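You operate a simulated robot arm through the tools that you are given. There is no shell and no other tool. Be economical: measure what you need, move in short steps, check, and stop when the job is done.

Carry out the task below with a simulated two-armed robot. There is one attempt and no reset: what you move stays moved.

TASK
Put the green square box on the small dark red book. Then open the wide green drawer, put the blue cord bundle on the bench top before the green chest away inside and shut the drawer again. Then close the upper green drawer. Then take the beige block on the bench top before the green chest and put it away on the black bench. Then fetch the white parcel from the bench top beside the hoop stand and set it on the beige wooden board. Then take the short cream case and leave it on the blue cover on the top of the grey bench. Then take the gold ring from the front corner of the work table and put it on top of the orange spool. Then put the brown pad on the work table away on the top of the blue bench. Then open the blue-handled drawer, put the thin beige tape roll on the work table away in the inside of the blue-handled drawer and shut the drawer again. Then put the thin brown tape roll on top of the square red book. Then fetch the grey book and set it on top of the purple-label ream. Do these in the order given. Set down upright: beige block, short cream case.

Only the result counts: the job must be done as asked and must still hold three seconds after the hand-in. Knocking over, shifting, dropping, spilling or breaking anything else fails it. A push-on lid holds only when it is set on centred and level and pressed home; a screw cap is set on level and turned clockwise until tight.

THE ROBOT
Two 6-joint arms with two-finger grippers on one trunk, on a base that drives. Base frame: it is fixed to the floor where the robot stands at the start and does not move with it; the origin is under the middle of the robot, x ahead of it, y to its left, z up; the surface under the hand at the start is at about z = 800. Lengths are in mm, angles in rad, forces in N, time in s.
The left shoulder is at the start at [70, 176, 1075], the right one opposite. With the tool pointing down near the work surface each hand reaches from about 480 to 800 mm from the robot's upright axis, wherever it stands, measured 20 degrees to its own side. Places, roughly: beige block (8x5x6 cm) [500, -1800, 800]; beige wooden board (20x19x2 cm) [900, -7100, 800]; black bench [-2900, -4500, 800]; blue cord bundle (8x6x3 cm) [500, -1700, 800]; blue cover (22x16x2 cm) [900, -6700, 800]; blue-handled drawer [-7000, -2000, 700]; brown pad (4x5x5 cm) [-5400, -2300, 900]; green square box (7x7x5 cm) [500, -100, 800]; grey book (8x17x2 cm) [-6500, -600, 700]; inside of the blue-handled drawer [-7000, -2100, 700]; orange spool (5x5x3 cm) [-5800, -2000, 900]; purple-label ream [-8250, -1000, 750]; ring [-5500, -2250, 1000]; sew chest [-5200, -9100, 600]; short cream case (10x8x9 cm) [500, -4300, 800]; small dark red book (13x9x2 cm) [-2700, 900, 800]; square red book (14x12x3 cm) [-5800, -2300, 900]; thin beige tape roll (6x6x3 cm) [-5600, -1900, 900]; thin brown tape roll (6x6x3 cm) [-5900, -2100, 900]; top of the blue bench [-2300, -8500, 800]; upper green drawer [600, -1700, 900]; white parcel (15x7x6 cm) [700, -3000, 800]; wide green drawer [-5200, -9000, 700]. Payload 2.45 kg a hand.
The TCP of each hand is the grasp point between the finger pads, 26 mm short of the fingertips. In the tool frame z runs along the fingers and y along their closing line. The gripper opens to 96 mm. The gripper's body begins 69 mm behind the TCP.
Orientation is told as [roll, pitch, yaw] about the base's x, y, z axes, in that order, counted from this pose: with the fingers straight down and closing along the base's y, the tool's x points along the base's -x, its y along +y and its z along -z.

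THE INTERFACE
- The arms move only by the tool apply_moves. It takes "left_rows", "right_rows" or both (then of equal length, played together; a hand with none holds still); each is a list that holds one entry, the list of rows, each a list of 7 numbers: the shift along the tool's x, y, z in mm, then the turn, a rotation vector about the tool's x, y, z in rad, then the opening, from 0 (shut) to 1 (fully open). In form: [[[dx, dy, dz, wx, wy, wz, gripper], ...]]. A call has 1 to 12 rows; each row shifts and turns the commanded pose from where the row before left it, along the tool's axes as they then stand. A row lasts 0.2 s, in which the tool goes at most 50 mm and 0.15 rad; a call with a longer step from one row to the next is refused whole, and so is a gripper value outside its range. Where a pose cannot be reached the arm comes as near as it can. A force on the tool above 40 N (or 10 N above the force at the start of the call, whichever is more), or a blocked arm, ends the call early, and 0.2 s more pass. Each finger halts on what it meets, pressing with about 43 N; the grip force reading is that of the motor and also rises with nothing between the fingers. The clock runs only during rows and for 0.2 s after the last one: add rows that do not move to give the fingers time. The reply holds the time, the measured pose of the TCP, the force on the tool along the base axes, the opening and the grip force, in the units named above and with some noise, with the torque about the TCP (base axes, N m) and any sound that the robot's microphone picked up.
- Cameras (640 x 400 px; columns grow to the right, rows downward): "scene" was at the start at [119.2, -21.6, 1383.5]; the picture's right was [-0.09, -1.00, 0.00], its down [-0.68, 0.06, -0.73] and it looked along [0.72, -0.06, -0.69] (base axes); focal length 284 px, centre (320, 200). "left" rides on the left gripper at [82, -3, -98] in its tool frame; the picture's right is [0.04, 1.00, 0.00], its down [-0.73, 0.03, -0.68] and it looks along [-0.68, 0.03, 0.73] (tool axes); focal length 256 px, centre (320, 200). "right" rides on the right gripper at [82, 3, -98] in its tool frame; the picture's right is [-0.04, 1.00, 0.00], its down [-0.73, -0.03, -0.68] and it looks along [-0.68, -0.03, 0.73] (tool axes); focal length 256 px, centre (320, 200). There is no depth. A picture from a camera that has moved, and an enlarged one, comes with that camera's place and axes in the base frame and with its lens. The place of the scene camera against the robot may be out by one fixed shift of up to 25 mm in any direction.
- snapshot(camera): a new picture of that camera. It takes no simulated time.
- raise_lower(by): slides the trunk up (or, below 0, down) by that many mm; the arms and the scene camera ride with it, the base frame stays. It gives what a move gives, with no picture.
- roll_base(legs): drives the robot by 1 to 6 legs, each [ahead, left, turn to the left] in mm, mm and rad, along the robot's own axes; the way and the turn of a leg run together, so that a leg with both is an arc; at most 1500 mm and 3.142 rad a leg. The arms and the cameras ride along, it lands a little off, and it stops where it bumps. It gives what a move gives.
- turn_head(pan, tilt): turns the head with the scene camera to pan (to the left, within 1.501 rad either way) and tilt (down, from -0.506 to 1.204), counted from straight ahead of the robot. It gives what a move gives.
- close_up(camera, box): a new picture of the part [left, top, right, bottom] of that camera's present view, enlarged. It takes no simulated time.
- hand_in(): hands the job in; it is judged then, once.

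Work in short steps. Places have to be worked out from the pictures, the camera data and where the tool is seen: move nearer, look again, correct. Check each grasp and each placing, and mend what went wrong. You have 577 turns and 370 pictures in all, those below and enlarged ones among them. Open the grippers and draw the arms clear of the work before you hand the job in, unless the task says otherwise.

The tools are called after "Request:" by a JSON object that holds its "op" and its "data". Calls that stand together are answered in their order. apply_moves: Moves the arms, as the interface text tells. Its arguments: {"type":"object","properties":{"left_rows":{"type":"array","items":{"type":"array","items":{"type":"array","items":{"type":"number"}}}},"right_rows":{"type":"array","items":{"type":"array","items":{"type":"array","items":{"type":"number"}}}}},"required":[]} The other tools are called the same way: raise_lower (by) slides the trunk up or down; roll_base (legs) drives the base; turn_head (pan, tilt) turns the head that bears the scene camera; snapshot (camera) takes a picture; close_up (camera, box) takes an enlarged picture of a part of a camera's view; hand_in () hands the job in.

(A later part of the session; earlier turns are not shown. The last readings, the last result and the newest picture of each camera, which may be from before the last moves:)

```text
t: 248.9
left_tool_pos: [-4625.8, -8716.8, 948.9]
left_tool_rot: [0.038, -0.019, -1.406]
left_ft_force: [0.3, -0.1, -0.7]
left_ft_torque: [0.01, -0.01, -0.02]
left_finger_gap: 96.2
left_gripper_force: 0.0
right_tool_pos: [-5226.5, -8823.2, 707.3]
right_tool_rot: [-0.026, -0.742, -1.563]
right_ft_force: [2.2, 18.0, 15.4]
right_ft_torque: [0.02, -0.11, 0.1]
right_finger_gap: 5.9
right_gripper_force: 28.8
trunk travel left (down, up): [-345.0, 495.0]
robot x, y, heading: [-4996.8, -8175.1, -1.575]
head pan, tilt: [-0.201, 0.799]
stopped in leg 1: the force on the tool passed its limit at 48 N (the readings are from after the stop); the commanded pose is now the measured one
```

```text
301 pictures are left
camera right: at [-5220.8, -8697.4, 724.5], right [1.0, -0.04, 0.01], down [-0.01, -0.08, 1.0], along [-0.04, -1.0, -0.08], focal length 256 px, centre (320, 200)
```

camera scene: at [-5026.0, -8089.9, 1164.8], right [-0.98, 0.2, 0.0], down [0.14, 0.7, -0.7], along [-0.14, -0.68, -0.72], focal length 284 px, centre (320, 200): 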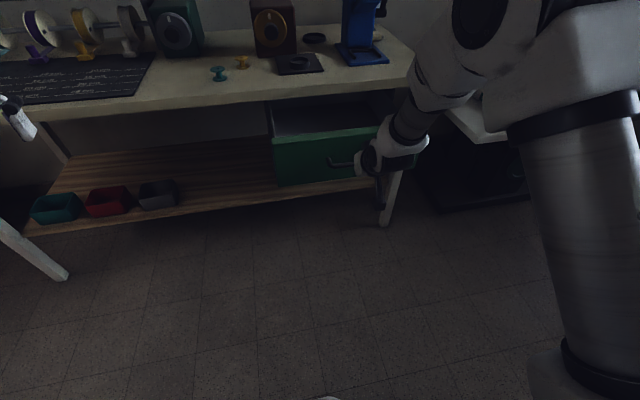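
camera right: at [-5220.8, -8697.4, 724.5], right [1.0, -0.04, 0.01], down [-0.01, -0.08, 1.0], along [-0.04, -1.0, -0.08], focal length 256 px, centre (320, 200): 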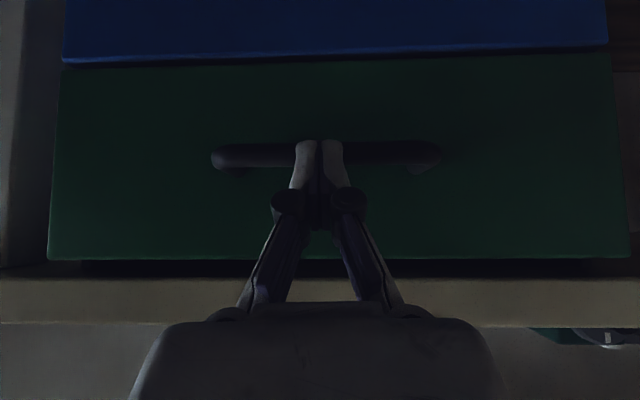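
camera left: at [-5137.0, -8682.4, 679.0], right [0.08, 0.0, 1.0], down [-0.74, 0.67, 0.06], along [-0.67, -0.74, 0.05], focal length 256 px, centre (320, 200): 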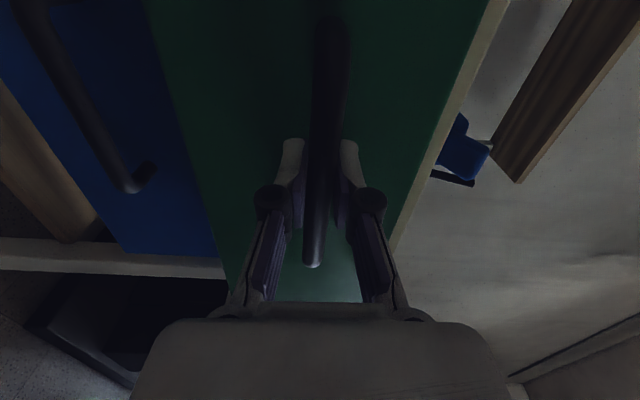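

The green front is flush with the blue one: shut. I back off and look from further away.

Request:
{"op": "roll_base", "data": {"legs": [[-500, 0, 0]]}}

Request:
{"op": "snapshot", "data": {"camera": "scene"}}

```text
t: 251.8
left_tool_pos: [-4622.6, -8221.6, 947.0]
left_tool_rot: [0.038, -0.014, -1.4]
left_ft_force: [0.2, 0.8, 0.3]
left_ft_torque: [-0.02, 0.01, 0.02]
left_finger_gap: 96.2
left_gripper_force: 0.1
right_tool_pos: [-5223.9, -8332.7, 704.0]
right_tool_rot: [-0.025, -0.738, -1.559]
right_ft_force: [-0.2, 0.3, 0.8]
right_ft_torque: [0.03, -0.03, 0.01]
right_finger_gap: 0.3
right_gripper_force: 28.6
trunk travel left (down, up): [-345.0, 495.0]
robot x, y, heading: [-4996.6, -7681.6, -1.573]
head pan, tilt: [-0.201, 0.799]
```

```text
300 pictures are left
camera scene: at [-5026.1, -7824.2, 1165.1], right [-0.98, 0.2, 0.0], down [0.14, 0.7, -0.7], along [-0.14, -0.68, -0.72], focal length 284 px, centre (320, 200)
```

scene: 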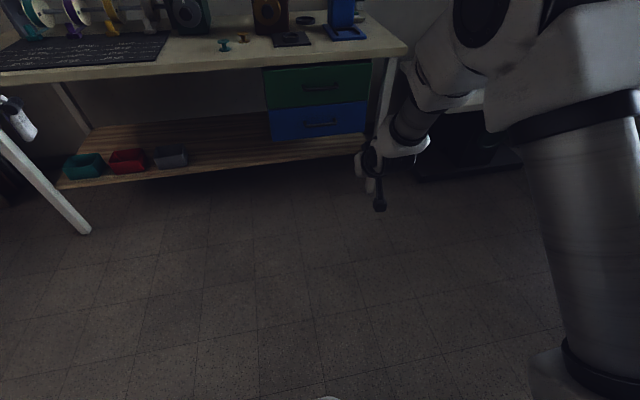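

Drawer shut. I untilt, raise, and go back by the same route toward the green chest.

Request:
{"op": "apply_moves", "data": {"right_rows": [[[0, 0, -20, 0, 0.15, 0, 1], [0, 0, -20, 0, 0.15, 0, 1], [0, 0, -20, 0, 0.15, 0, 1], [0, 0, -20, 0, 0.15, 0, 1], [0, 0, -20, 0, 0.14, 0, 1], [0, 0, 0, 0, 0, 0, 1]]]}}

Request:
{"op": "raise_lower", "data": {"by": 395}}

Request:
{"op": "roll_base", "data": {"legs": [[-1500, 0, 0], [-180, 0, 0], [0, 1400, 0], [0, 1370, 0], [-1500, 0, 0]]}}

```text
t: 253.2
left_tool_pos: [-4622.5, -8222.4, 949.4]
left_tool_rot: [0.038, -0.016, -1.4]
left_ft_force: [0.2, 0.2, -0.2]
left_ft_torque: [-0.01, 0.0, 0.01]
left_finger_gap: 96.1
left_gripper_force: 0.1
right_tool_pos: [-5222.9, -8290.6, 792.5]
right_tool_rot: [-0.017, 0.001, -1.574]
right_ft_force: [-0.6, 0.3, 0.0]
right_ft_torque: [-0.01, 0.03, -0.04]
right_finger_gap: 96.0
right_gripper_force: 0.0
trunk travel left (down, up): [-345.0, 495.0]
robot x, y, heading: [-5000.9, -7680.8, -1.568]
head pan, tilt: [-0.201, 0.799]
```

```text
t: 257.0
left_tool_pos: [-4623.1, -8222.0, 1342.0]
left_tool_rot: [0.039, -0.014, -1.4]
left_ft_force: [-0.7, 1.1, -0.2]
left_ft_torque: [0.04, 0.01, -0.01]
left_finger_gap: 96.2
left_gripper_force: 0.1
right_tool_pos: [-5223.0, -8291.0, 1188.7]
right_tool_rot: [-0.017, 0.001, -1.573]
right_ft_force: [-0.1, -0.5, -0.2]
right_ft_torque: [0.01, 0.0, -0.01]
right_finger_gap: 96.0
right_gripper_force: 0.1
trunk travel left (down, up): [-740.0, 100.0]
robot x, y, heading: [-4998.7, -7683.1, -1.569]
head pan, tilt: [-0.201, 0.799]
```

```text
t: 285.5
left_tool_pos: [-1958.5, -4924.9, 1342.3]
left_tool_rot: [0.038, -0.017, -1.347]
left_ft_force: [0.8, -0.5, 0.0]
left_ft_torque: [0.01, 0.0, 0.0]
left_finger_gap: 96.0
left_gripper_force: 0.1
right_tool_pos: [-2553.3, -5023.9, 1187.5]
right_tool_rot: [-0.016, 0.002, -1.52]
right_ft_force: [-0.5, 0.3, -0.3]
right_ft_torque: [0.03, -0.02, 0.0]
right_finger_gap: 96.2
right_gripper_force: 0.0
trunk travel left (down, up): [-740.0, 100.0]
robot x, y, heading: [-2358.4, -4402.0, -1.517]
head pan, tilt: [-0.201, 0.799]
```

I trim heading and x, continue back to y≈-1500, then turn to face the chest bench.

Request:
{"op": "roll_base", "data": {"legs": [[0, 130, -0.05], [-1450, 0, 0], [-1450, 0, 0], [0, 0, 1.571], [1400, 0, 0], [700, 0, 0]]}}

Request:
{"op": "turn_head", "data": {"pan": -0.15, "tilt": 0.8}}

Request:
{"op": "snapshot", "data": {"camera": "scene"}}

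```text
t: 314.3
left_tool_pos: [356.1, -1194.1, 1343.1]
left_tool_rot: [0.04, -0.018, 0.136]
left_ft_force: [0.2, 1.0, -0.2]
left_ft_torque: [-0.03, -0.01, -0.02]
left_finger_gap: 95.7
left_gripper_force: 0.2
right_tool_pos: [403.4, -1796.1, 1186.9]
right_tool_rot: [-0.016, 0.002, -0.04]
right_ft_force: [-0.7, 0.0, 0.3]
right_ft_torque: [0.0, -0.03, 0.0]
right_finger_gap: 95.8
right_gripper_force: 0.0
trunk travel left (down, up): [-740.0, 100.0]
robot x, y, heading: [-199.1, -1549.9, -0.028]
head pan, tilt: [-0.201, 0.799]
```

```text
t: 314.9
left_tool_pos: [356.8, -1193.2, 1343.1]
left_tool_rot: [0.038, -0.016, 0.135]
left_ft_force: [-0.5, -0.3, 0.0]
left_ft_torque: [0.0, 0.0, -0.03]
left_finger_gap: 95.9
left_gripper_force: 0.0
right_tool_pos: [403.3, -1793.9, 1186.6]
right_tool_rot: [-0.018, 0.002, -0.038]
right_ft_force: [-0.1, -0.4, 0.5]
right_ft_torque: [-0.03, 0.03, 0.02]
right_finger_gap: 95.9
right_gripper_force: 0.1
trunk travel left (down, up): [-740.0, 100.0]
robot x, y, heading: [-196.4, -1550.4, -0.03]
head pan, tilt: [-0.15, 0.799]
```

```text
299 pictures are left
camera scene: at [-80.9, -1578.3, 1560.0], right [-0.18, -0.98, 0.0], down [-0.71, 0.13, -0.7], along [0.69, -0.13, -0.72], focal length 284 px, centre (320, 200)
```

scene: 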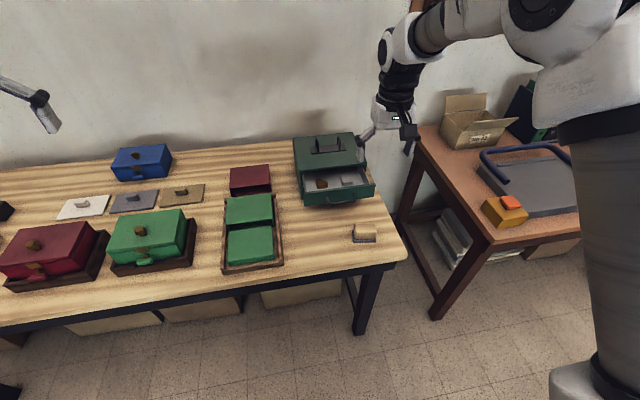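

I move up and lower to view the open drawer from the right hand camera.

Request:
{"op": "roll_base", "data": {"legs": [[75, 25, 0.03]]}}

Request:
{"op": "raise_lower", "data": {"by": -180}}

Request:
{"op": "apply_moves", "data": {"right_rows": [[[0, 0, 0, 0, 0, 0, 0], [0, 0, 0, 0, 0, 0, 0], [0, 0, 0, 0, 0, 0, 0], [0, 0, 0, 0, 0, 0, 0]]]}}

Request:
{"op": "snapshot", "data": {"camera": "right"}}

```text
t: 315.9
left_tool_pos: [417.5, -1154.8, 1345.8]
left_tool_rot: [0.041, -0.022, 0.166]
left_ft_force: [-0.7, 0.3, 0.6]
left_ft_torque: [0.02, -0.03, -0.01]
left_finger_gap: 95.8
left_gripper_force: 0.0
right_tool_pos: [482.3, -1754.0, 1188.4]
right_tool_rot: [-0.015, -0.002, -0.008]
right_ft_force: [-0.5, -0.4, 0.7]
right_ft_torque: [0.03, -0.08, -0.03]
right_finger_gap: 96.2
right_gripper_force: 0.1
trunk travel left (down, up): [-740.0, 100.0]
robot x, y, heading: [-123.7, -1526.1, 0.002]
head pan, tilt: [-0.15, 0.799]
```

```text
t: 317.9
left_tool_pos: [420.2, -1153.1, 1163.0]
left_tool_rot: [0.039, -0.015, 0.166]
left_ft_force: [-1.0, -0.7, 0.8]
left_ft_torque: [0.01, -0.04, -0.01]
left_finger_gap: 95.9
left_gripper_force: 0.0
right_tool_pos: [485.8, -1753.2, 1007.3]
right_tool_rot: [-0.018, 0.001, -0.007]
right_ft_force: [0.3, -0.3, -0.1]
right_ft_torque: [0.01, 0.01, 0.02]
right_finger_gap: 96.0
right_gripper_force: 0.1
trunk travel left (down, up): [-560.0, 280.0]
robot x, y, heading: [-122.8, -1525.9, 0.004]
head pan, tilt: [-0.15, 0.799]
```

```text
t: 318.9
left_tool_pos: [420.5, -1152.9, 1164.2]
left_tool_rot: [0.039, -0.016, 0.166]
left_ft_force: [-0.2, 0.0, -0.1]
left_ft_torque: [0.02, -0.01, 0.03]
left_finger_gap: 96.2
left_gripper_force: 0.0
right_tool_pos: [485.2, -1751.4, 1007.3]
right_tool_rot: [-0.017, 0.001, -0.009]
right_ft_force: [-0.5, 0.0, 0.3]
right_ft_torque: [0.01, 0.01, -0.03]
right_finger_gap: 0.0
right_gripper_force: 28.3
trunk travel left (down, up): [-560.0, 280.0]
robot x, y, heading: [-124.1, -1527.1, -0.001]
head pan, tilt: [-0.15, 0.799]
```

```text
298 pictures are left
camera right: at [405.6, -1747.2, 1105.9], right [0.05, 1.0, -0.02], down [0.73, -0.02, 0.68], along [0.68, -0.04, -0.73], focal length 256 px, centre (320, 200)
```

right: 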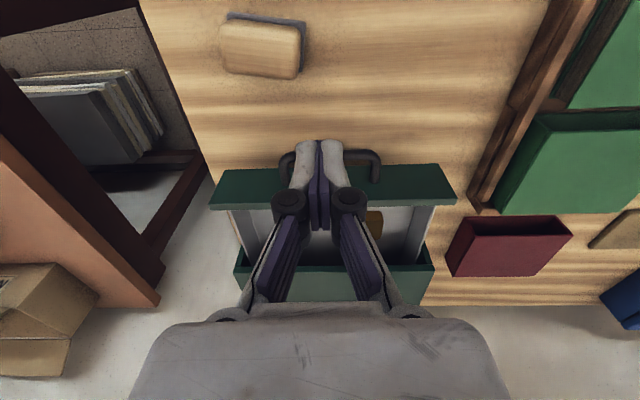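

Handle bar sits at z≈862, x≈547, y centre ≈-1745. I lower closed fingers in front of it (clear of the beige block), then push.

Request:
{"op": "apply_moves", "data": {"right_rows": [[[-8, 8, 35, 0, 0, 0, 0], [0, 0, 35, 0, 0, 0, 0], [0, 0, 35, 0, 0, 0, 0], [0, 0, 35, 0, 0, 0, 0], [0, 0, 0, 0, 0, 0, 0]]]}}

Request:
{"op": "snapshot", "data": {"camera": "right"}}

Request:
{"op": "close_up", "data": {"camera": "scene", "box": [260, 120, 440, 260]}}

```text
t: 320.1
left_tool_pos: [419.2, -1152.2, 1162.5]
left_tool_rot: [0.04, -0.017, 0.166]
left_ft_force: [0.1, 0.2, 0.4]
left_ft_torque: [0.03, -0.01, -0.02]
left_finger_gap: 95.9
left_gripper_force: 0.0
right_tool_pos: [490.9, -1747.5, 865.0]
right_tool_rot: [-0.017, 0.0, -0.008]
right_ft_force: [1.2, 0.0, 0.1]
right_ft_torque: [-0.03, 0.02, 0.02]
right_finger_gap: 0.0
right_gripper_force: 28.9
trunk travel left (down, up): [-560.0, 280.0]
robot x, y, heading: [-121.0, -1522.2, -0.001]
head pan, tilt: [-0.15, 0.799]
```

```text
297 pictures are left
camera right: at [410.9, -1742.4, 964.4], right [0.05, 1.0, -0.02], down [0.73, -0.02, 0.68], along [0.68, -0.04, -0.73], focal length 256 px, centre (320, 200)
```

right: 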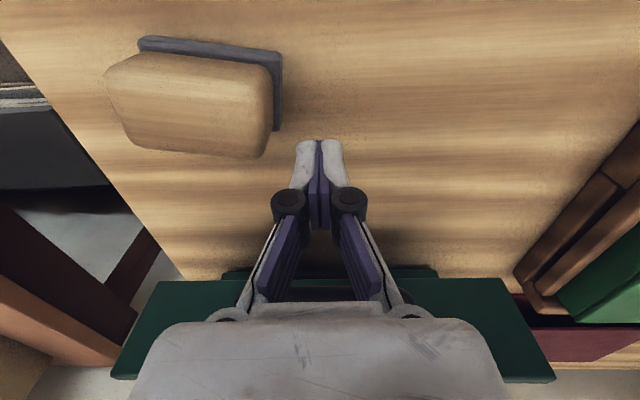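

```text
2.86 times, centred on (350, 190) of scene
camera zoom: at [-6.5, -1550.7, 1380.2], right [-0.15, -0.99, 0.0], down [-0.71, 0.11, -0.7], along [0.69, -0.1, -0.72], focal length 810 px, centre (234, 229)
```

zoom: 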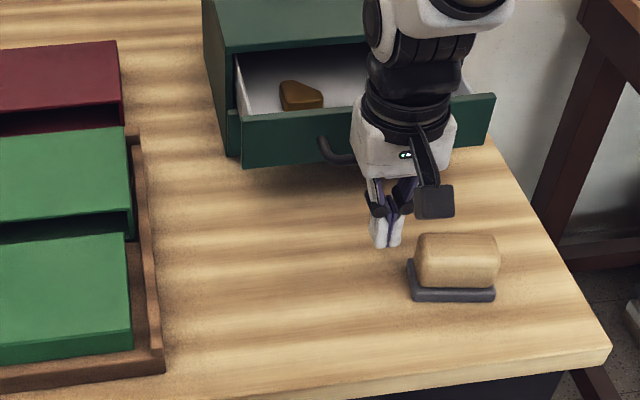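

In front of the handle. I push forward with the base gently.

Request:
{"op": "roll_base", "data": {"legs": [[80, 0, 0]]}}

Request:
{"op": "close_up", "data": {"camera": "scene", "box": [260, 120, 440, 260]}}

```text
t: 321.2
left_tool_pos: [501.0, -1154.4, 1162.2]
left_tool_rot: [0.038, -0.017, 0.166]
left_ft_force: [0.5, -0.3, -0.4]
left_ft_torque: [-0.01, 0.05, -0.01]
left_finger_gap: 96.1
left_gripper_force: 0.2
right_tool_pos: [570.8, -1748.4, 864.9]
right_tool_rot: [-0.019, 0.003, -0.007]
right_ft_force: [0.1, 0.3, -0.5]
right_ft_torque: [0.04, -0.01, -0.01]
right_finger_gap: 0.1
right_gripper_force: 28.5
trunk travel left (down, up): [-560.0, 280.0]
robot x, y, heading: [-42.9, -1526.2, -0.001]
head pan, tilt: [-0.15, 0.799]
```

```text
2.86 times, centred on (350, 190) of scene
camera zoom: at [74.6, -1551.0, 1380.0], right [-0.15, -0.99, 0.0], down [-0.71, 0.11, -0.7], along [0.69, -0.11, -0.72], focal length 810 px, centre (234, 229)
```

zoom: 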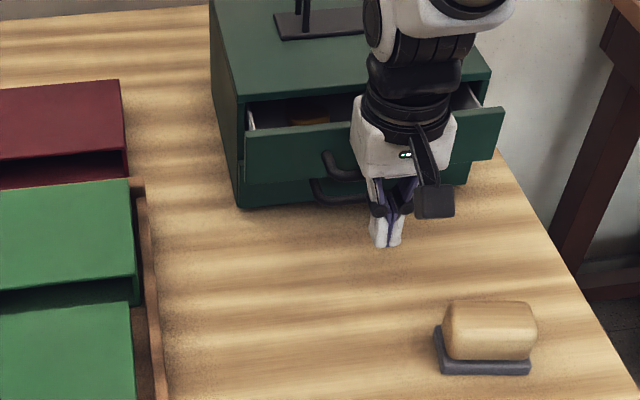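

Nearly shut (a second closed drawer is below). I push the remaining distance in small steps.

Request:
{"op": "roll_base", "data": {"legs": [[25, 0, 0]]}}

Request:
{"op": "close_up", "data": {"camera": "scene", "box": [260, 120, 440, 260]}}

```text
t: 322.0
left_tool_pos: [523.6, -1154.2, 1165.8]
left_tool_rot: [0.038, -0.018, 0.165]
left_ft_force: [-1.2, -0.3, 0.1]
left_ft_torque: [0.02, -0.03, 0.0]
left_finger_gap: 96.0
left_gripper_force: 0.1
right_tool_pos: [594.6, -1749.2, 868.4]
right_tool_rot: [-0.018, 0.0, -0.011]
right_ft_force: [-0.3, -0.1, -0.3]
right_ft_torque: [0.0, 0.02, 0.03]
right_finger_gap: 0.1
right_gripper_force: 28.4
trunk travel left (down, up): [-560.0, 280.0]
robot x, y, heading: [-18.1, -1522.3, -0.0]
head pan, tilt: [-0.15, 0.799]
```

```text
2.86 times, centred on (350, 190) of scene
camera zoom: at [95.7, -1551.2, 1380.5], right [-0.15, -0.99, 0.0], down [-0.71, 0.11, -0.7], along [0.69, -0.11, -0.72], focal length 810 px, centre (234, 229)
```

zoom: 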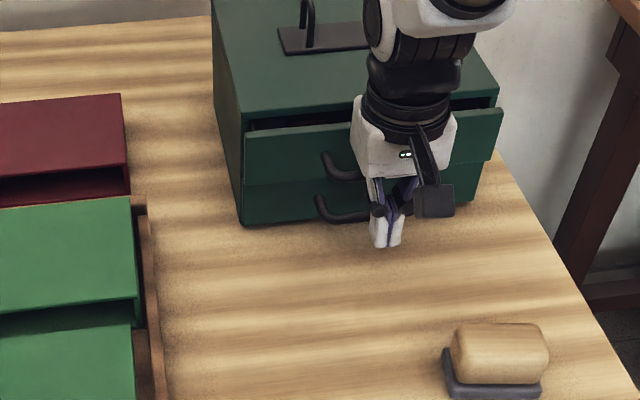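

About 15 mm left. I finish with small arm steps.

Request:
{"op": "apply_moves", "data": {"right_rows": [[[-6, 0, 0, 0, 0, 0, 0], [-5, 0, 0, 0, 0, 0, 0], [-4, 0, 0, 0, 0, 0, 0], [0, 0, 0, 0, 0, 0, 0]]]}}

Request:
{"op": "close_up", "data": {"camera": "scene", "box": [260, 120, 440, 260]}}

```text
t: 323.0
left_tool_pos: [525.3, -1152.7, 1163.2]
left_tool_rot: [0.039, -0.018, 0.165]
left_ft_force: [0.1, 0.5, 0.0]
left_ft_torque: [0.02, 0.01, -0.02]
left_finger_gap: 96.2
left_gripper_force: 0.0
right_tool_pos: [611.8, -1750.0, 865.2]
right_tool_rot: [-0.017, -0.001, -0.009]
right_ft_force: [-0.2, 1.0, 0.6]
right_ft_torque: [-0.01, -0.01, 0.01]
right_finger_gap: 0.0
right_gripper_force: 28.6
trunk travel left (down, up): [-560.0, 280.0]
robot x, y, heading: [-18.6, -1523.2, -0.006]
head pan, tilt: [-0.15, 0.799]
```

```text
2.86 times, centred on (350, 190) of scene
camera zoom: at [98.5, -1551.1, 1380.1], right [-0.15, -0.99, 0.0], down [-0.71, 0.11, -0.7], along [0.69, -0.11, -0.72], focal length 810 px, centre (234, 229)
```

zoom: 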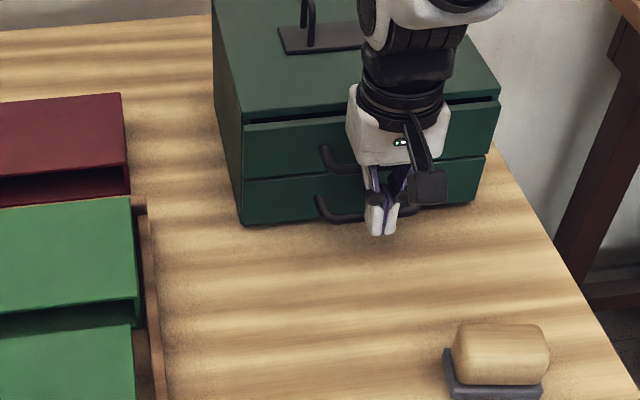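

Request:
{"op": "apply_moves", "data": {"right_rows": [[[-3, 0, 0, 0, 0, 0, 0], [-3, 0, 0, 0, 0, 0, 0], [-2, 0, 0, 0, 0, 0, 0], [0, 0, 0, 0, 0, 0, 0]]]}}

Request:
{"op": "close_up", "data": {"camera": "scene", "box": [310, 120, 430, 210]}}

```text
t: 323.9
left_tool_pos: [522.7, -1155.0, 1164.9]
left_tool_rot: [0.039, -0.019, 0.164]
left_ft_force: [-0.1, -0.1, -0.4]
left_ft_torque: [0.01, 0.04, 0.03]
left_finger_gap: 95.8
left_gripper_force: 0.0
right_tool_pos: [611.7, -1749.0, 863.7]
right_tool_rot: [-0.018, 0.012, -0.008]
right_ft_force: [-16.7, 0.3, 3.8]
right_ft_torque: [0.04, -0.66, 0.23]
right_finger_gap: 0.1
right_gripper_force: 28.3
trunk travel left (down, up): [-560.0, 280.0]
robot x, y, heading: [-19.6, -1526.3, -0.002]
head pan, tilt: [-0.15, 0.799]
stopped in row 4 (right hand): the force on the tool passed its limit at 42 N (the readings are from after the stop); the commanded pose is now the measured one
```

```text
4.44 times, centred on (370, 165) of scene
camera zoom: at [95.0, -1550.7, 1380.7], right [-0.15, -0.99, 0.0], down [-0.71, 0.11, -0.7], along [0.69, -0.11, -0.72], focal length 1261 px, centre (98, 356)
```

zoom: 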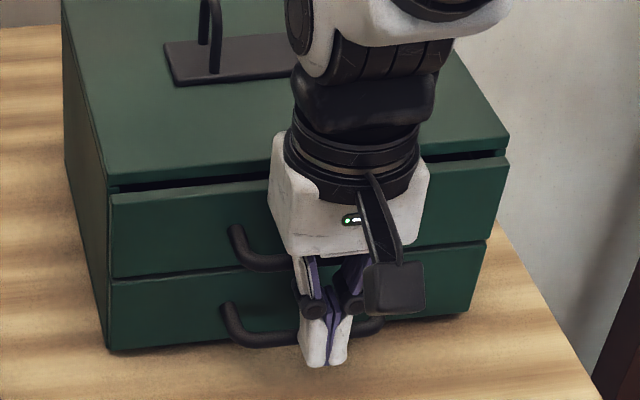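

Resistance reached. I draw back and verify it's flush.

Request:
{"op": "apply_moves", "data": {"right_rows": [[[20, 0, 0, 0, 0, 0, 0], [30, 0, 0, 0, 0, 0, 0], [30, 0, -20, 0, 0, 0, 0], [20, 0, -40, 0, 0, 0, 0], [0, 0, -40, 0, 0, 0, 0], [0, 0, -40, 0, 0, 0, 1], [0, 0, 0, 0, 0, 0, 1]]]}}

Request:
{"op": "snapshot", "data": {"camera": "right"}}

Request:
{"op": "close_up", "data": {"camera": "scene", "box": [300, 80, 440, 210]}}

```text
t: 325.5
left_tool_pos: [524.2, -1153.3, 1163.6]
left_tool_rot: [0.038, -0.016, 0.165]
left_ft_force: [1.3, 0.5, 0.6]
left_ft_torque: [-0.02, -0.02, -0.02]
left_finger_gap: 96.1
left_gripper_force: 0.1
right_tool_pos: [517.2, -1746.1, 1008.2]
right_tool_rot: [-0.018, 0.009, -0.01]
right_ft_force: [0.4, -0.9, -0.1]
right_ft_torque: [-0.01, -0.01, -0.06]
right_finger_gap: 96.0
right_gripper_force: 0.0
trunk travel left (down, up): [-560.0, 280.0]
robot x, y, heading: [-19.9, -1525.9, 0.0]
head pan, tilt: [-0.15, 0.799]
```

```text
291 pictures are left
camera right: at [436.8, -1740.8, 1107.3], right [0.05, 1.0, -0.02], down [0.74, -0.02, 0.67], along [0.67, -0.05, -0.74], focal length 256 px, centre (320, 200)
```

right: 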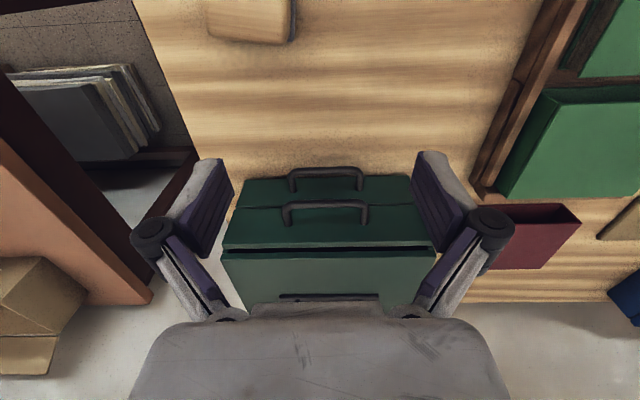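

```text
3.08 times, centred on (370, 145) of scene
camera zoom: at [98.7, -1551.2, 1380.0], right [-0.15, -0.99, 0.0], down [-0.71, 0.11, -0.7], along [0.69, -0.11, -0.72], focal length 873 px, centre (166, 369)
```

zoom: 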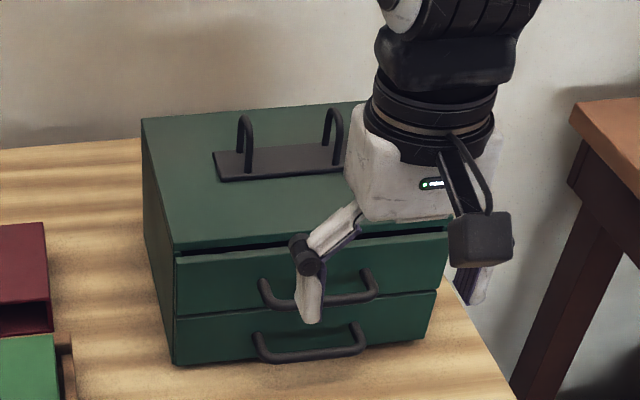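

Upper drawer is shut, flush with the lower one. Next the beige block: I bring the right hand above it.

Request:
{"op": "roll_base", "data": {"legs": [[-60, 0, 0]]}}

Request:
{"op": "apply_moves", "data": {"right_rows": [[[0, -28, 20, 0, 0, 0, 1], [0, -29, 20, 0, 0, 0, 1], [0, 0, 0, 0, 0, 0, 1]]]}}

Request:
{"op": "snapshot", "data": {"camera": "right"}}

```text
t: 326.5
left_tool_pos: [463.5, -1153.5, 1161.9]
left_tool_rot: [0.039, -0.017, 0.166]
left_ft_force: [-0.1, -0.2, -0.1]
left_ft_torque: [-0.02, -0.01, -0.01]
left_finger_gap: 96.1
left_gripper_force: 0.2
right_tool_pos: [455.3, -1746.7, 1008.0]
right_tool_rot: [-0.017, 0.01, -0.007]
right_ft_force: [-0.2, -0.5, 1.6]
right_ft_torque: [0.02, -0.01, 0.02]
right_finger_gap: 95.9
right_gripper_force: 0.1
trunk travel left (down, up): [-560.0, 280.0]
robot x, y, heading: [-74.7, -1528.4, 0.0]
head pan, tilt: [-0.15, 0.799]
```

```text
t: 327.3
left_tool_pos: [464.1, -1151.7, 1163.0]
left_tool_rot: [0.036, -0.018, 0.166]
left_ft_force: [0.3, 0.4, 0.4]
left_ft_torque: [-0.01, -0.02, -0.03]
left_finger_gap: 95.7
left_gripper_force: 0.0
right_tool_pos: [454.6, -1803.0, 971.1]
right_tool_rot: [-0.021, 0.011, -0.007]
right_ft_force: [0.2, 0.5, -0.8]
right_ft_torque: [-0.03, 0.01, -0.01]
right_finger_gap: 96.2
right_gripper_force: 0.0
trunk travel left (down, up): [-560.0, 280.0]
robot x, y, heading: [-76.7, -1524.4, -0.006]
head pan, tilt: [-0.15, 0.799]
```

```text
289 pictures are left
camera right: at [374.4, -1798.5, 1070.1], right [0.05, 1.0, -0.02], down [0.74, -0.02, 0.67], along [0.67, -0.05, -0.74], focal length 256 px, centre (320, 200)
```

right: 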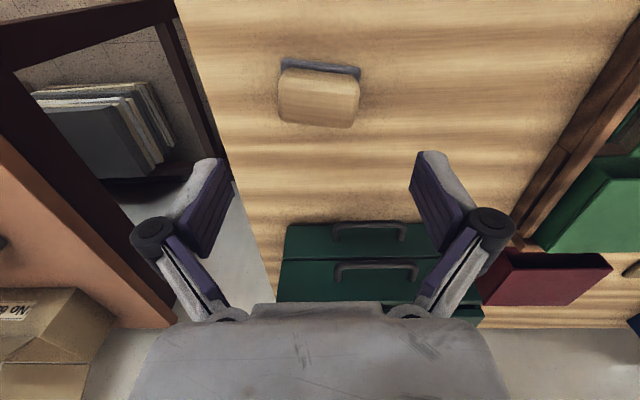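

Block top centre ≈[456, -1809], yawed ~-0.08. I align and descend to z≈842, then grip.

Request:
{"op": "apply_moves", "data": {"right_rows": [[[-1, -6, 0, 0.02, 0, 0.08, 1], [0, 0, 40, 0, 0, 0, 1], [0, 0, 40, 0, 0, 0, 1], [0, 0, 0, 0, 0, 0, 1]]]}}

Request:
{"op": "snapshot", "data": {"camera": "right"}}

```text
t: 328.3
left_tool_pos: [462.6, -1153.2, 1164.0]
left_tool_rot: [0.038, -0.017, 0.164]
left_ft_force: [-0.4, -0.1, -0.4]
left_ft_torque: [-0.02, 0.0, 0.05]
left_finger_gap: 96.2
left_gripper_force: 0.1
right_tool_pos: [454.2, -1813.8, 890.1]
right_tool_rot: [-0.039, 0.007, -0.085]
right_ft_force: [-0.2, 0.5, 0.5]
right_ft_torque: [0.02, 0.01, -0.01]
right_finger_gap: 95.8
right_gripper_force: 0.1
trunk travel left (down, up): [-560.0, 280.0]
robot x, y, heading: [-78.3, -1524.6, -0.002]
head pan, tilt: [-0.15, 0.799]
```

```text
288 pictures are left
camera right: at [374.6, -1799.6, 988.9], right [0.13, 0.99, -0.04], down [0.74, -0.07, 0.67], along [0.67, -0.11, -0.74], focal length 256 px, centre (320, 200)
```

right: 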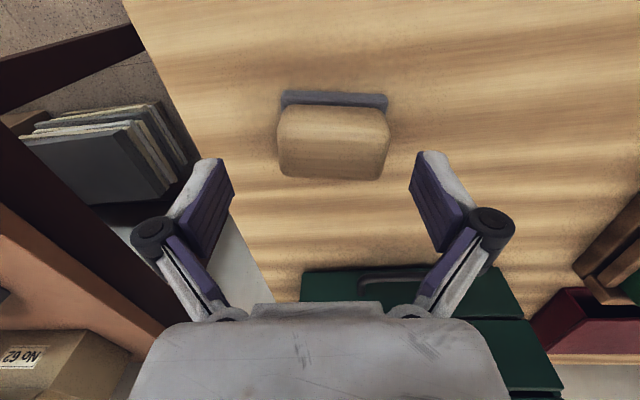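

I correct roll, shift +7 in y, and descend the rest.

Request:
{"op": "apply_moves", "data": {"right_rows": [[[3, 7, 0, -0.038, 0, 0, 1], [0, 0, 24, 0, 0, 0, 1], [0, 0, 23, 0, 0, 0, 1], [0, 0, 0, 0, 0, 0, 1]]]}}

Request:
{"op": "snapshot", "data": {"camera": "right"}}

```text
t: 329.3
left_tool_pos: [462.7, -1153.7, 1164.1]
left_tool_rot: [0.04, -0.015, 0.166]
left_ft_force: [0.2, -0.6, 0.1]
left_ft_torque: [-0.02, 0.0, -0.01]
left_finger_gap: 96.2
left_gripper_force: 0.0
right_tool_pos: [451.4, -1807.2, 842.7]
right_tool_rot: [0.0, 0.006, -0.088]
right_ft_force: [0.0, -0.2, 0.7]
right_ft_torque: [-0.03, -0.01, -0.04]
right_finger_gap: 96.1
right_gripper_force: 0.1
trunk travel left (down, up): [-560.0, 280.0]
robot x, y, heading: [-82.1, -1522.9, 0.0]
head pan, tilt: [-0.15, 0.799]
```

```text
287 pictures are left
camera right: at [372.0, -1796.9, 941.5], right [0.13, 0.99, 0.0], down [0.73, -0.09, 0.67], along [0.67, -0.09, -0.74], focal length 256 px, centre (320, 200)
```

right: 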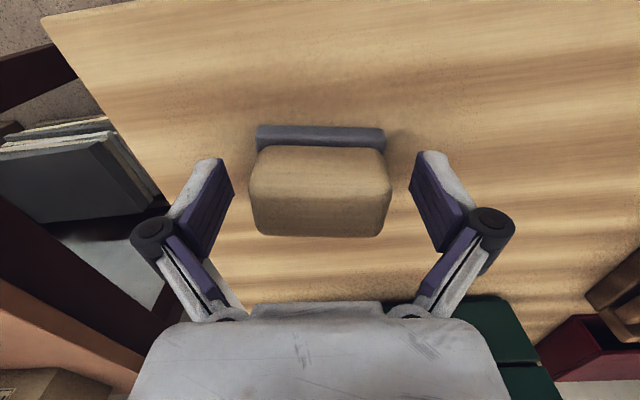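

Aligned. I lower 5 mm and grip, then a slow lift.

Request:
{"op": "apply_moves", "data": {"right_rows": [[[0, 0, 5, 0, 0, 0, 1], [0, 0, 0, 0, 0, 0, 0.4], [0, 0, 0, 0, 0, 0, 0], [0, 0, 0, 0, 0, 0, 0], [0, 0, 0, 0, 0, 0, 0], [0, 0, -3, 0, 0, 0, 0], [0, 0, -5, 0, 0, 0, 0], [0, 0, -7, 0, 0, 0, 0], [0, 0, 0, 0, 0, 0, 0]]]}}

Request:
{"op": "snapshot", "data": {"camera": "right"}}

```text
t: 331.3
left_tool_pos: [463.1, -1154.8, 1162.5]
left_tool_rot: [0.038, -0.017, 0.165]
left_ft_force: [0.0, -0.9, 0.3]
left_ft_torque: [0.01, 0.0, -0.03]
left_finger_gap: 96.0
left_gripper_force: 0.1
right_tool_pos: [451.9, -1804.6, 851.5]
right_tool_rot: [-0.001, 0.008, -0.088]
right_ft_force: [0.7, 0.3, -1.6]
right_ft_torque: [-0.02, 0.02, 0.01]
right_finger_gap: 70.1
right_gripper_force: 43.0
trunk travel left (down, up): [-560.0, 280.0]
robot x, y, heading: [-78.3, -1525.7, -0.002]
head pan, tilt: [-0.15, 0.799]
```

```text
286 pictures are left
camera right: at [373.4, -1795.3, 950.4], right [0.13, 0.99, 0.0], down [0.73, -0.09, 0.67], along [0.67, -0.09, -0.74], focal length 256 px, centre (320, 200)
```

right: 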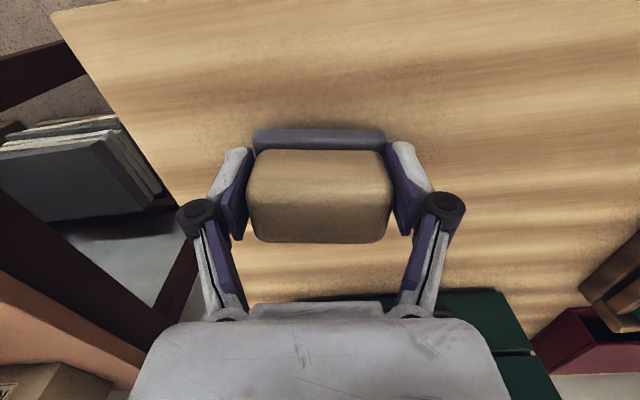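

Block held (70 mm grip). I lift, raise the trunk, back off, turn around and go toward the black bench.

Request:
{"op": "apply_moves", "data": {"right_rows": [[[0, 0, -10, 0, 0, 0, 0], [0, 0, -20, 0, 0, 0, 0], [0, 0, -25, 0, 0, 0, 0], [0, 0, -25, 0, 0, 0, 0], [0, 0, -25, 0, 0, 0, 0], [0, 0, -25, 0, 0, 0, 0], [0, 0, 0, 0, 0, 0, 0]]]}}

Request:
{"op": "raise_lower", "data": {"by": 200}}

Request:
{"op": "roll_base", "data": {"legs": [[-800, 0, 0], [0, 0, 3.14], [1200, 0, 0], [0, 1450, 0], [0, 1100, 0]]}}

Request:
{"op": "turn_head", "data": {"pan": 0, "tilt": 0.7}}

Request:
{"op": "snapshot", "data": {"camera": "scene"}}

```text
t: 332.9
left_tool_pos: [464.3, -1153.5, 1162.9]
left_tool_rot: [0.038, -0.015, 0.166]
left_ft_force: [-0.6, -0.4, 0.3]
left_ft_torque: [0.03, 0.01, 0.02]
left_finger_gap: 96.2
left_gripper_force: 0.1
right_tool_pos: [455.2, -1806.3, 982.9]
right_tool_rot: [-0.002, 0.008, -0.088]
right_ft_force: [-0.3, 0.3, -1.8]
right_ft_torque: [-0.02, 0.03, 0.0]
right_finger_gap: 70.3
right_gripper_force: 43.7
trunk travel left (down, up): [-560.0, 280.0]
robot x, y, heading: [-82.1, -1524.6, 0.004]
head pan, tilt: [-0.15, 0.799]
```

```text
t: 335.1
left_tool_pos: [464.3, -1153.2, 1362.7]
left_tool_rot: [0.04, -0.017, 0.165]
left_ft_force: [-0.6, -0.6, -0.9]
left_ft_torque: [0.02, -0.02, -0.01]
left_finger_gap: 95.9
left_gripper_force: 0.0
right_tool_pos: [454.0, -1806.9, 1183.5]
right_tool_rot: [0.002, 0.009, -0.087]
right_ft_force: [-0.2, -0.3, -1.5]
right_ft_torque: [0.02, 0.02, 0.01]
right_finger_gap: 69.8
right_gripper_force: 43.1
trunk travel left (down, up): [-760.0, 80.0]
robot x, y, heading: [-76.8, -1524.4, -0.0]
head pan, tilt: [-0.15, 0.799]
```

```text
t: 364.7
left_tool_pos: [-2476.7, -4580.9, 1364.6]
left_tool_rot: [0.038, -0.018, -2.951]
left_ft_force: [-0.1, 1.0, -0.2]
left_ft_torque: [-0.01, 0.0, 0.0]
left_finger_gap: 95.7
left_gripper_force: 0.0
right_tool_pos: [-2483.8, -3927.3, 1183.3]
right_tool_rot: [0.001, 0.009, 3.079]
right_ft_force: [-0.1, 0.3, -1.2]
right_ft_torque: [0.02, -0.06, 0.0]
right_finger_gap: 69.1
right_gripper_force: 42.8
trunk travel left (down, up): [-760.0, 80.0]
robot x, y, heading: [-1942.8, -4200.2, -3.121]
head pan, tilt: [-0.15, 0.799]
```

```text
t: 365.4
left_tool_pos: [-2477.6, -4581.3, 1362.9]
left_tool_rot: [0.038, -0.017, -2.952]
left_ft_force: [0.0, -0.1, 0.6]
left_ft_torque: [0.02, 0.0, -0.02]
left_finger_gap: 96.1
left_gripper_force: 0.1
right_tool_pos: [-2483.7, -3927.7, 1182.4]
right_tool_rot: [-0.001, 0.008, 3.079]
right_ft_force: [0.3, -0.1, -1.6]
right_ft_torque: [-0.01, -0.02, 0.0]
right_finger_gap: 69.2
right_gripper_force: 42.9
trunk travel left (down, up): [-760.0, 80.0]
robot x, y, heading: [-1941.6, -4198.5, -3.115]
head pan, tilt: [0.0, 0.7]
```

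```text
285 pictures are left
camera scene: at [-2091.7, -4214.3, 1588.2], right [-0.02, 1.0, 0.0], down [0.64, 0.01, -0.76], along [-0.76, -0.02, -0.64], focal length 284 px, centre (320, 200)
```

scene: 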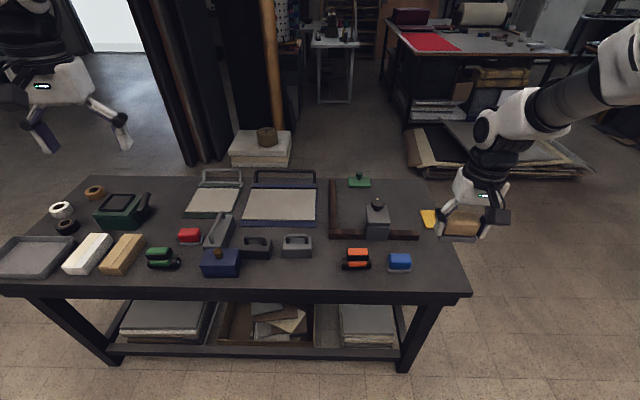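

There is a free spot on the black bench's right end near [-2700, -3830]. I move into position.

Request:
{"op": "roll_base", "data": {"legs": [[150, -150, -0.027]]}}

Request:
{"op": "raise_lower", "data": {"by": -150}}

Request:
{"op": "snapshot", "data": {"camera": "scene"}}

Request:
{"op": "snapshot", "data": {"camera": "right"}}

```text
t: 367.1
left_tool_pos: [-2642.9, -4419.1, 1363.6]
left_tool_rot: [0.035, -0.017, -2.982]
left_ft_force: [0.4, -0.7, -1.0]
left_ft_torque: [0.03, 0.02, 0.03]
left_finger_gap: 96.0
left_gripper_force: 0.0
right_tool_pos: [-2629.9, -3765.2, 1183.6]
right_tool_rot: [-0.003, 0.008, 3.048]
right_ft_force: [-0.1, 0.5, -0.7]
right_ft_torque: [-0.02, -0.01, 0.0]
right_finger_gap: 69.2
right_gripper_force: 43.2
trunk travel left (down, up): [-760.0, 80.0]
robot x, y, heading: [-2095.1, -4050.3, 3.134]
head pan, tilt: [0.0, 0.7]
```

```text
t: 368.9
left_tool_pos: [-2644.0, -4415.8, 1213.7]
left_tool_rot: [0.038, -0.019, -2.983]
left_ft_force: [-0.3, -0.4, -0.1]
left_ft_torque: [0.0, 0.01, 0.01]
left_finger_gap: 96.1
left_gripper_force: 0.0
right_tool_pos: [-2631.4, -3763.5, 1032.5]
right_tool_rot: [-0.002, 0.008, 3.047]
right_ft_force: [-0.6, -0.5, -1.8]
right_ft_torque: [0.02, -0.02, 0.01]
right_finger_gap: 69.2
right_gripper_force: 42.8
trunk travel left (down, up): [-610.0, 230.0]
robot x, y, heading: [-2096.0, -4050.9, 3.134]
head pan, tilt: [0.0, 0.7]
```

```text
284 pictures are left
camera scene: at [-2247.3, -4062.3, 1438.3], right [0.01, 1.0, 0.0], down [0.64, 0.0, -0.76], along [-0.76, 0.01, -0.64], focal length 284 px, centre (320, 200)
```

scene: 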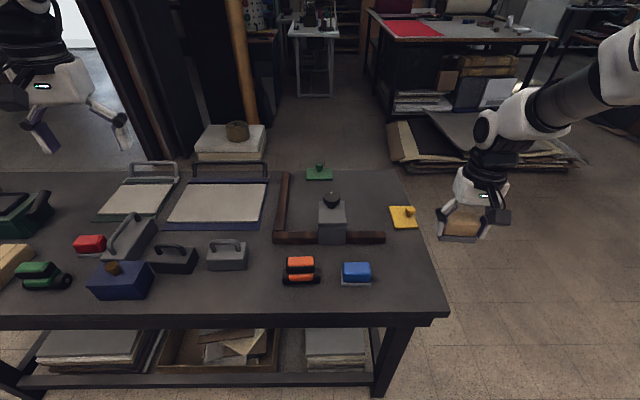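

```text
283 pictures are left
camera right: at [-2550.1, -3774.2, 1132.3], right [-0.13, -0.99, 0.0], down [-0.73, 0.1, 0.67], along [-0.67, 0.09, -0.74], focal length 256 px, centre (320, 200)
```

right: 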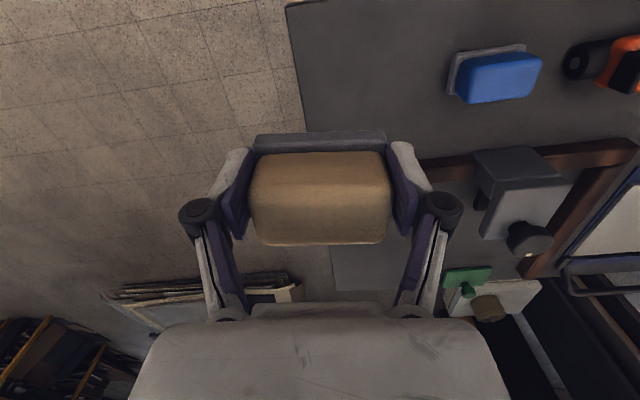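

Free area centre ≈[-2665, -3827]. I move above it and lower to z≈880.

Request:
{"op": "apply_moves", "data": {"right_rows": [[[-14, 33, 0, 0, 0, 0, 0], [-14, 34, 0, 0, 0, 0, 0], [0, 0, 30, 0, 0, 0, 0], [0, 0, 40, 0, 0, 0, 0], [0, 0, 40, 0, 0, 0, 0], [0, 0, 35, 0, 0, 0, 0], [0, 0, 0, 0, 0, 0, 0]]]}}

Request:
{"op": "snapshot", "data": {"camera": "right"}}

Request:
{"op": "close_up", "data": {"camera": "scene", "box": [300, 180, 480, 330]}}

```text
t: 370.4
left_tool_pos: [-2644.6, -4418.2, 1213.6]
left_tool_rot: [0.038, -0.016, -2.982]
left_ft_force: [0.1, -0.4, -0.2]
left_ft_torque: [0.02, 0.01, -0.01]
left_finger_gap: 95.9
left_gripper_force: 0.1
right_tool_pos: [-2666.9, -3829.4, 887.9]
right_tool_rot: [0.002, 0.009, 3.046]
right_ft_force: [-0.3, 0.1, -2.7]
right_ft_torque: [0.02, -0.01, 0.02]
right_finger_gap: 69.4
right_gripper_force: 42.9
trunk travel left (down, up): [-610.0, 230.0]
robot x, y, heading: [-2096.1, -4050.7, 3.134]
head pan, tilt: [0.0, 0.7]
```

```text
282 pictures are left
camera right: at [-2585.0, -3839.9, 986.4], right [-0.13, -0.99, 0.0], down [-0.73, 0.1, 0.67], along [-0.67, 0.09, -0.74], focal length 256 px, centre (320, 200)
```

right: 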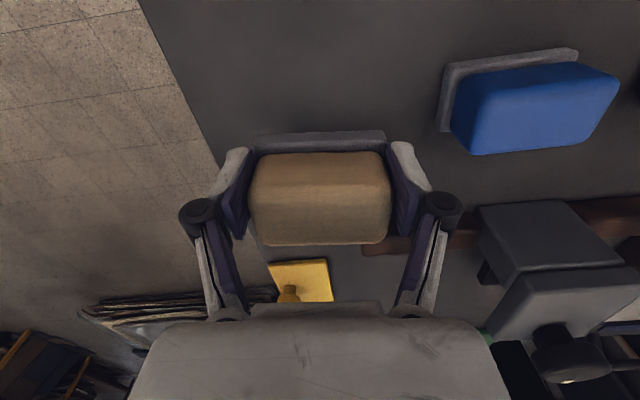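

```text
2.67 times, centred on (390, 255) of scene
camera zoom: at [-2246.9, -4062.9, 1438.3], right [0.01, 1.0, 0.0], down [0.64, 0.0, -0.77], along [-0.77, 0.01, -0.64], focal length 756 px, centre (133, 53)
```

zoom: 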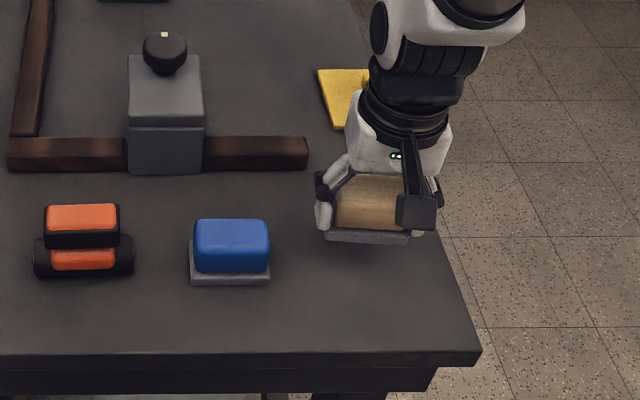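

Clear spot with ~60 mm margin to the edge. I lower.

Request:
{"op": "apply_moves", "data": {"right_rows": [[[0, 6, 20, 0, 0, 0, 0], [0, 0, 12, 0, 0, 0, 0], [0, 0, 6, 0, 0, 0, 0], [0, 0, 3, 0, 0, 0, 0], [0, 0, 0, 0, 0, 0, 0]]]}}

```text
t: 371.6
left_tool_pos: [-2643.4, -4417.6, 1213.3]
left_tool_rot: [0.037, -0.018, -2.984]
left_ft_force: [-0.5, -0.5, 0.6]
left_ft_torque: [0.0, 0.01, -0.01]
left_finger_gap: 95.8
left_gripper_force: 0.1
right_tool_pos: [-2665.1, -3834.5, 846.5]
right_tool_rot: [0.0, 0.01, 3.049]
right_ft_force: [-0.6, -1.1, -1.5]
right_ft_torque: [-0.01, -0.01, 0.0]
right_finger_gap: 69.0
right_gripper_force: 42.7
trunk travel left (down, up): [-610.0, 230.0]
robot x, y, heading: [-2097.5, -4047.1, 3.129]
head pan, tilt: [0.0, 0.7]
```

Request:
{"op": "apply_moves", "data": {"right_rows": [[[0, 0, 3, 0, 0, 0, 0], [0, 0, 2, 0, 0, 0, 0], [0, 0, 0, 0, 0, 0, 0]]]}}

```text
t: 372.4
left_tool_pos: [-2643.9, -4415.8, 1213.2]
left_tool_rot: [0.039, -0.017, -2.982]
left_ft_force: [0.0, -0.1, 0.2]
left_ft_torque: [0.03, 0.02, 0.06]
left_finger_gap: 96.0
left_gripper_force: 0.0
right_tool_pos: [-2665.0, -3834.1, 840.2]
right_tool_rot: [0.0, 0.009, 3.046]
right_ft_force: [0.1, 0.9, -1.0]
right_ft_torque: [0.01, 0.01, -0.01]
right_finger_gap: 69.1
right_gripper_force: 42.7
trunk travel left (down, up): [-610.0, 230.0]
robot x, y, heading: [-2097.3, -4048.7, 3.139]
head pan, tilt: [0.0, 0.7]
```

Request:
{"op": "apply_moves", "data": {"right_rows": [[[0, 0, 2, 0, 0, 0, 0], [0, 0, 2, 0, 0, 0, 0], [0, 0, 0, 0, 0, 0, 0]]]}}

```text
t: 373.2
left_tool_pos: [-2643.7, -4417.4, 1213.6]
left_tool_rot: [0.037, -0.016, -2.985]
left_ft_force: [-0.2, 0.1, 0.9]
left_ft_torque: [0.02, 0.02, -0.02]
left_finger_gap: 95.8
left_gripper_force: 0.0
right_tool_pos: [-2663.3, -3833.7, 837.4]
right_tool_rot: [0.0, 0.006, 3.045]
right_ft_force: [0.7, -0.4, 5.8]
right_ft_torque: [0.11, 0.06, 0.05]
right_finger_gap: 69.4
right_gripper_force: 43.1
trunk travel left (down, up): [-610.0, 230.0]
robot x, y, heading: [-2098.8, -4052.4, 3.134]
head pan, tilt: [0.0, 0.7]
```

Contact at z≈837 (5.8 N). I lower 1 mm, open and rise.

Request:
{"op": "apply_moves", "data": {"right_rows": [[[0, 0, 1, 0, 0, 0, 0], [0, 0, 0, 0, 0, 0, 0.85], [0, 0, 0, 0, 0, 0, 0.95], [0, 0, 0, 0, 0, 0, 0.95], [0, 0, -15, 0, 0, 0, 0.95], [0, 0, -35, 0, 0, 0, 0.95], [0, 0, -40, 0, 0, 0, 0.95], [0, 0, -40, 0, 0, 0, 0.95], [0, 0, 0, 0, 0, 0, 0.95]]]}}

Request:
{"op": "close_up", "data": {"camera": "scene", "box": [300, 180, 480, 330]}}

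```text
t: 375.2
left_tool_pos: [-2644.1, -4417.5, 1212.5]
left_tool_rot: [0.039, -0.017, -2.983]
left_ft_force: [0.0, 0.3, -0.5]
left_ft_torque: [-0.01, 0.01, 0.01]
left_finger_gap: 96.2
left_gripper_force: 0.1
right_tool_pos: [-2665.3, -3833.8, 968.8]
right_tool_rot: [0.0, 0.01, 3.049]
right_ft_force: [-0.4, 1.0, 0.3]
right_ft_torque: [0.02, -0.01, -0.05]
right_finger_gap: 91.3
right_gripper_force: 0.1
trunk travel left (down, up): [-610.0, 230.0]
robot x, y, heading: [-2095.1, -4049.7, 3.133]
head pan, tilt: [0.0, 0.7]
```

```text
2.67 times, centred on (390, 255) of scene
camera zoom: at [-2248.1, -4062.4, 1438.2], right [0.01, 1.0, 0.0], down [0.64, 0.0, -0.76], along [-0.76, 0.01, -0.64], focal length 756 px, centre (133, 53)
```

zoom: 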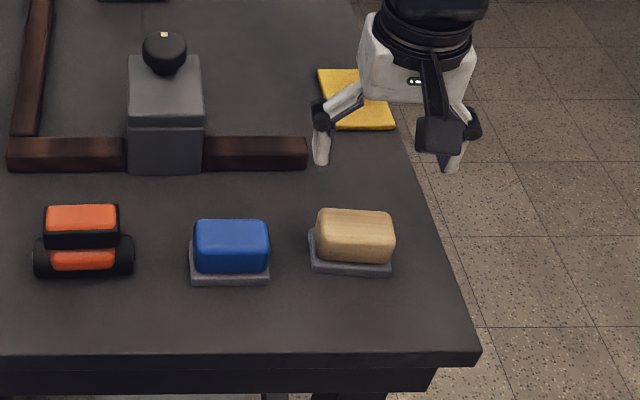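

Beige block stands on the black bench. Next the white parcel near [700, -3000]: I drive around the pallet's north side to that bench.

Request:
{"op": "raise_lower", "data": {"by": 200}}

Request:
{"op": "roll_base", "data": {"legs": [[-60, 0, 0], [0, -1450, 0], [0, -300, 0], [0, 0, 3.15], [1450, 0, 0], [400, 0, 0]]}}

Request:
{"op": "turn_head", "data": {"pan": -0.5, "tilt": 0.5}}

Request:
{"op": "snapshot", "data": {"camera": "scene"}}

```text
t: 377.4
left_tool_pos: [-2644.3, -4417.8, 1413.4]
left_tool_rot: [0.039, -0.017, -2.981]
left_ft_force: [0.3, -0.3, -0.3]
left_ft_torque: [0.02, 0.0, -0.04]
left_finger_gap: 95.9
left_gripper_force: 0.1
right_tool_pos: [-2664.4, -3833.3, 1168.1]
right_tool_rot: [0.002, 0.009, 3.046]
right_ft_force: [-0.8, -0.6, -0.8]
right_ft_torque: [0.01, -0.01, -0.01]
right_finger_gap: 91.3
right_gripper_force: 0.0
trunk travel left (down, up): [-810.0, 30.0]
robot x, y, heading: [-2098.1, -4049.4, 3.137]
head pan, tilt: [0.0, 0.7]
```

```text
refused: 3.15 is not a number from -3.14159 to 3.14159
```

```text
t: 378.4
left_tool_pos: [-2643.7, -4417.1, 1413.1]
left_tool_rot: [0.038, -0.018, -2.983]
left_ft_force: [0.3, -0.6, -0.3]
left_ft_torque: [0.01, 0.03, 0.01]
left_finger_gap: 95.9
left_gripper_force: 0.1
right_tool_pos: [-2664.9, -3835.9, 1167.6]
right_tool_rot: [0.0, 0.01, 3.048]
right_ft_force: [-0.3, 0.1, 0.2]
right_ft_torque: [-0.01, 0.01, -0.05]
right_finger_gap: 91.3
right_gripper_force: 0.0
trunk travel left (down, up): [-810.0, 30.0]
robot x, y, heading: [-2097.4, -4049.3, 3.135]
head pan, tilt: [-0.499, 0.499]
```

```text
279 pictures are left
camera scene: at [-2242.0, -4019.1, 1656.0], right [0.48, 0.87, 0.0], down [0.42, -0.23, -0.88], along [-0.77, 0.43, -0.48], focal length 284 px, centre (320, 200)
```

scene: 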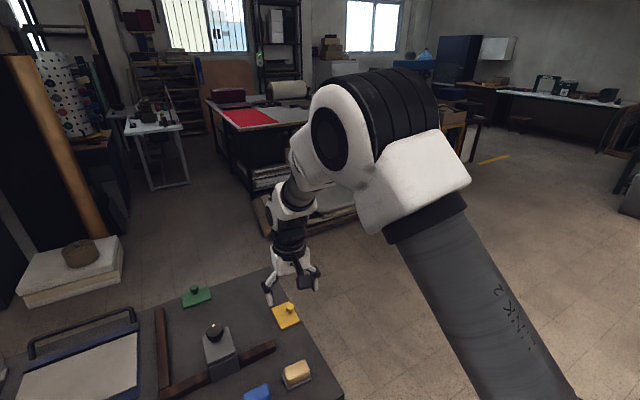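

Turn value was out of range; I reissue it within limits.

Request:
{"op": "roll_base", "data": {"legs": [[-60, 0, 0], [0, -1450, 0], [0, -300, 0], [0, 0, 3.14], [1450, 0, 0], [400, 0, 0]]}}

Request:
{"op": "snapshot", "data": {"camera": "scene"}}

```text
t: 403.6
left_tool_pos: [398.9, -2336.4, 1414.4]
left_tool_rot: [0.037, -0.018, 0.018]
left_ft_force: [-0.7, 0.2, -0.3]
left_ft_torque: [0.02, 0.02, 0.01]
left_finger_gap: 96.0
left_gripper_force: 0.0
right_tool_pos: [335.4, -2914.8, 1169.3]
right_tool_rot: [-0.001, 0.006, -0.236]
right_ft_force: [-0.8, -0.3, 0.0]
right_ft_torque: [0.01, 0.01, -0.02]
right_finger_gap: 91.5
right_gripper_force: 0.0
trunk travel left (down, up): [-810.0, 30.0]
robot x, y, heading: [-192.4, -2624.1, -0.152]
head pan, tilt: [-0.499, 0.499]
```

```text
278 pictures are left
camera scene: at [-85.4, -2698.8, 1656.2], right [-0.6, -0.8, 0.0], down [-0.38, 0.29, -0.88], along [0.7, -0.53, -0.48], focal length 284 px, centre (320, 200)
```

scene: 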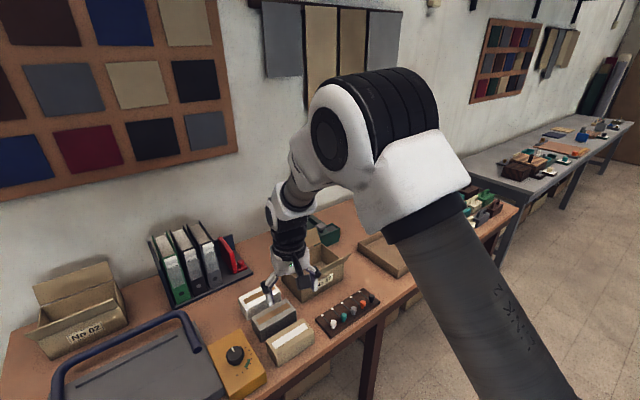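

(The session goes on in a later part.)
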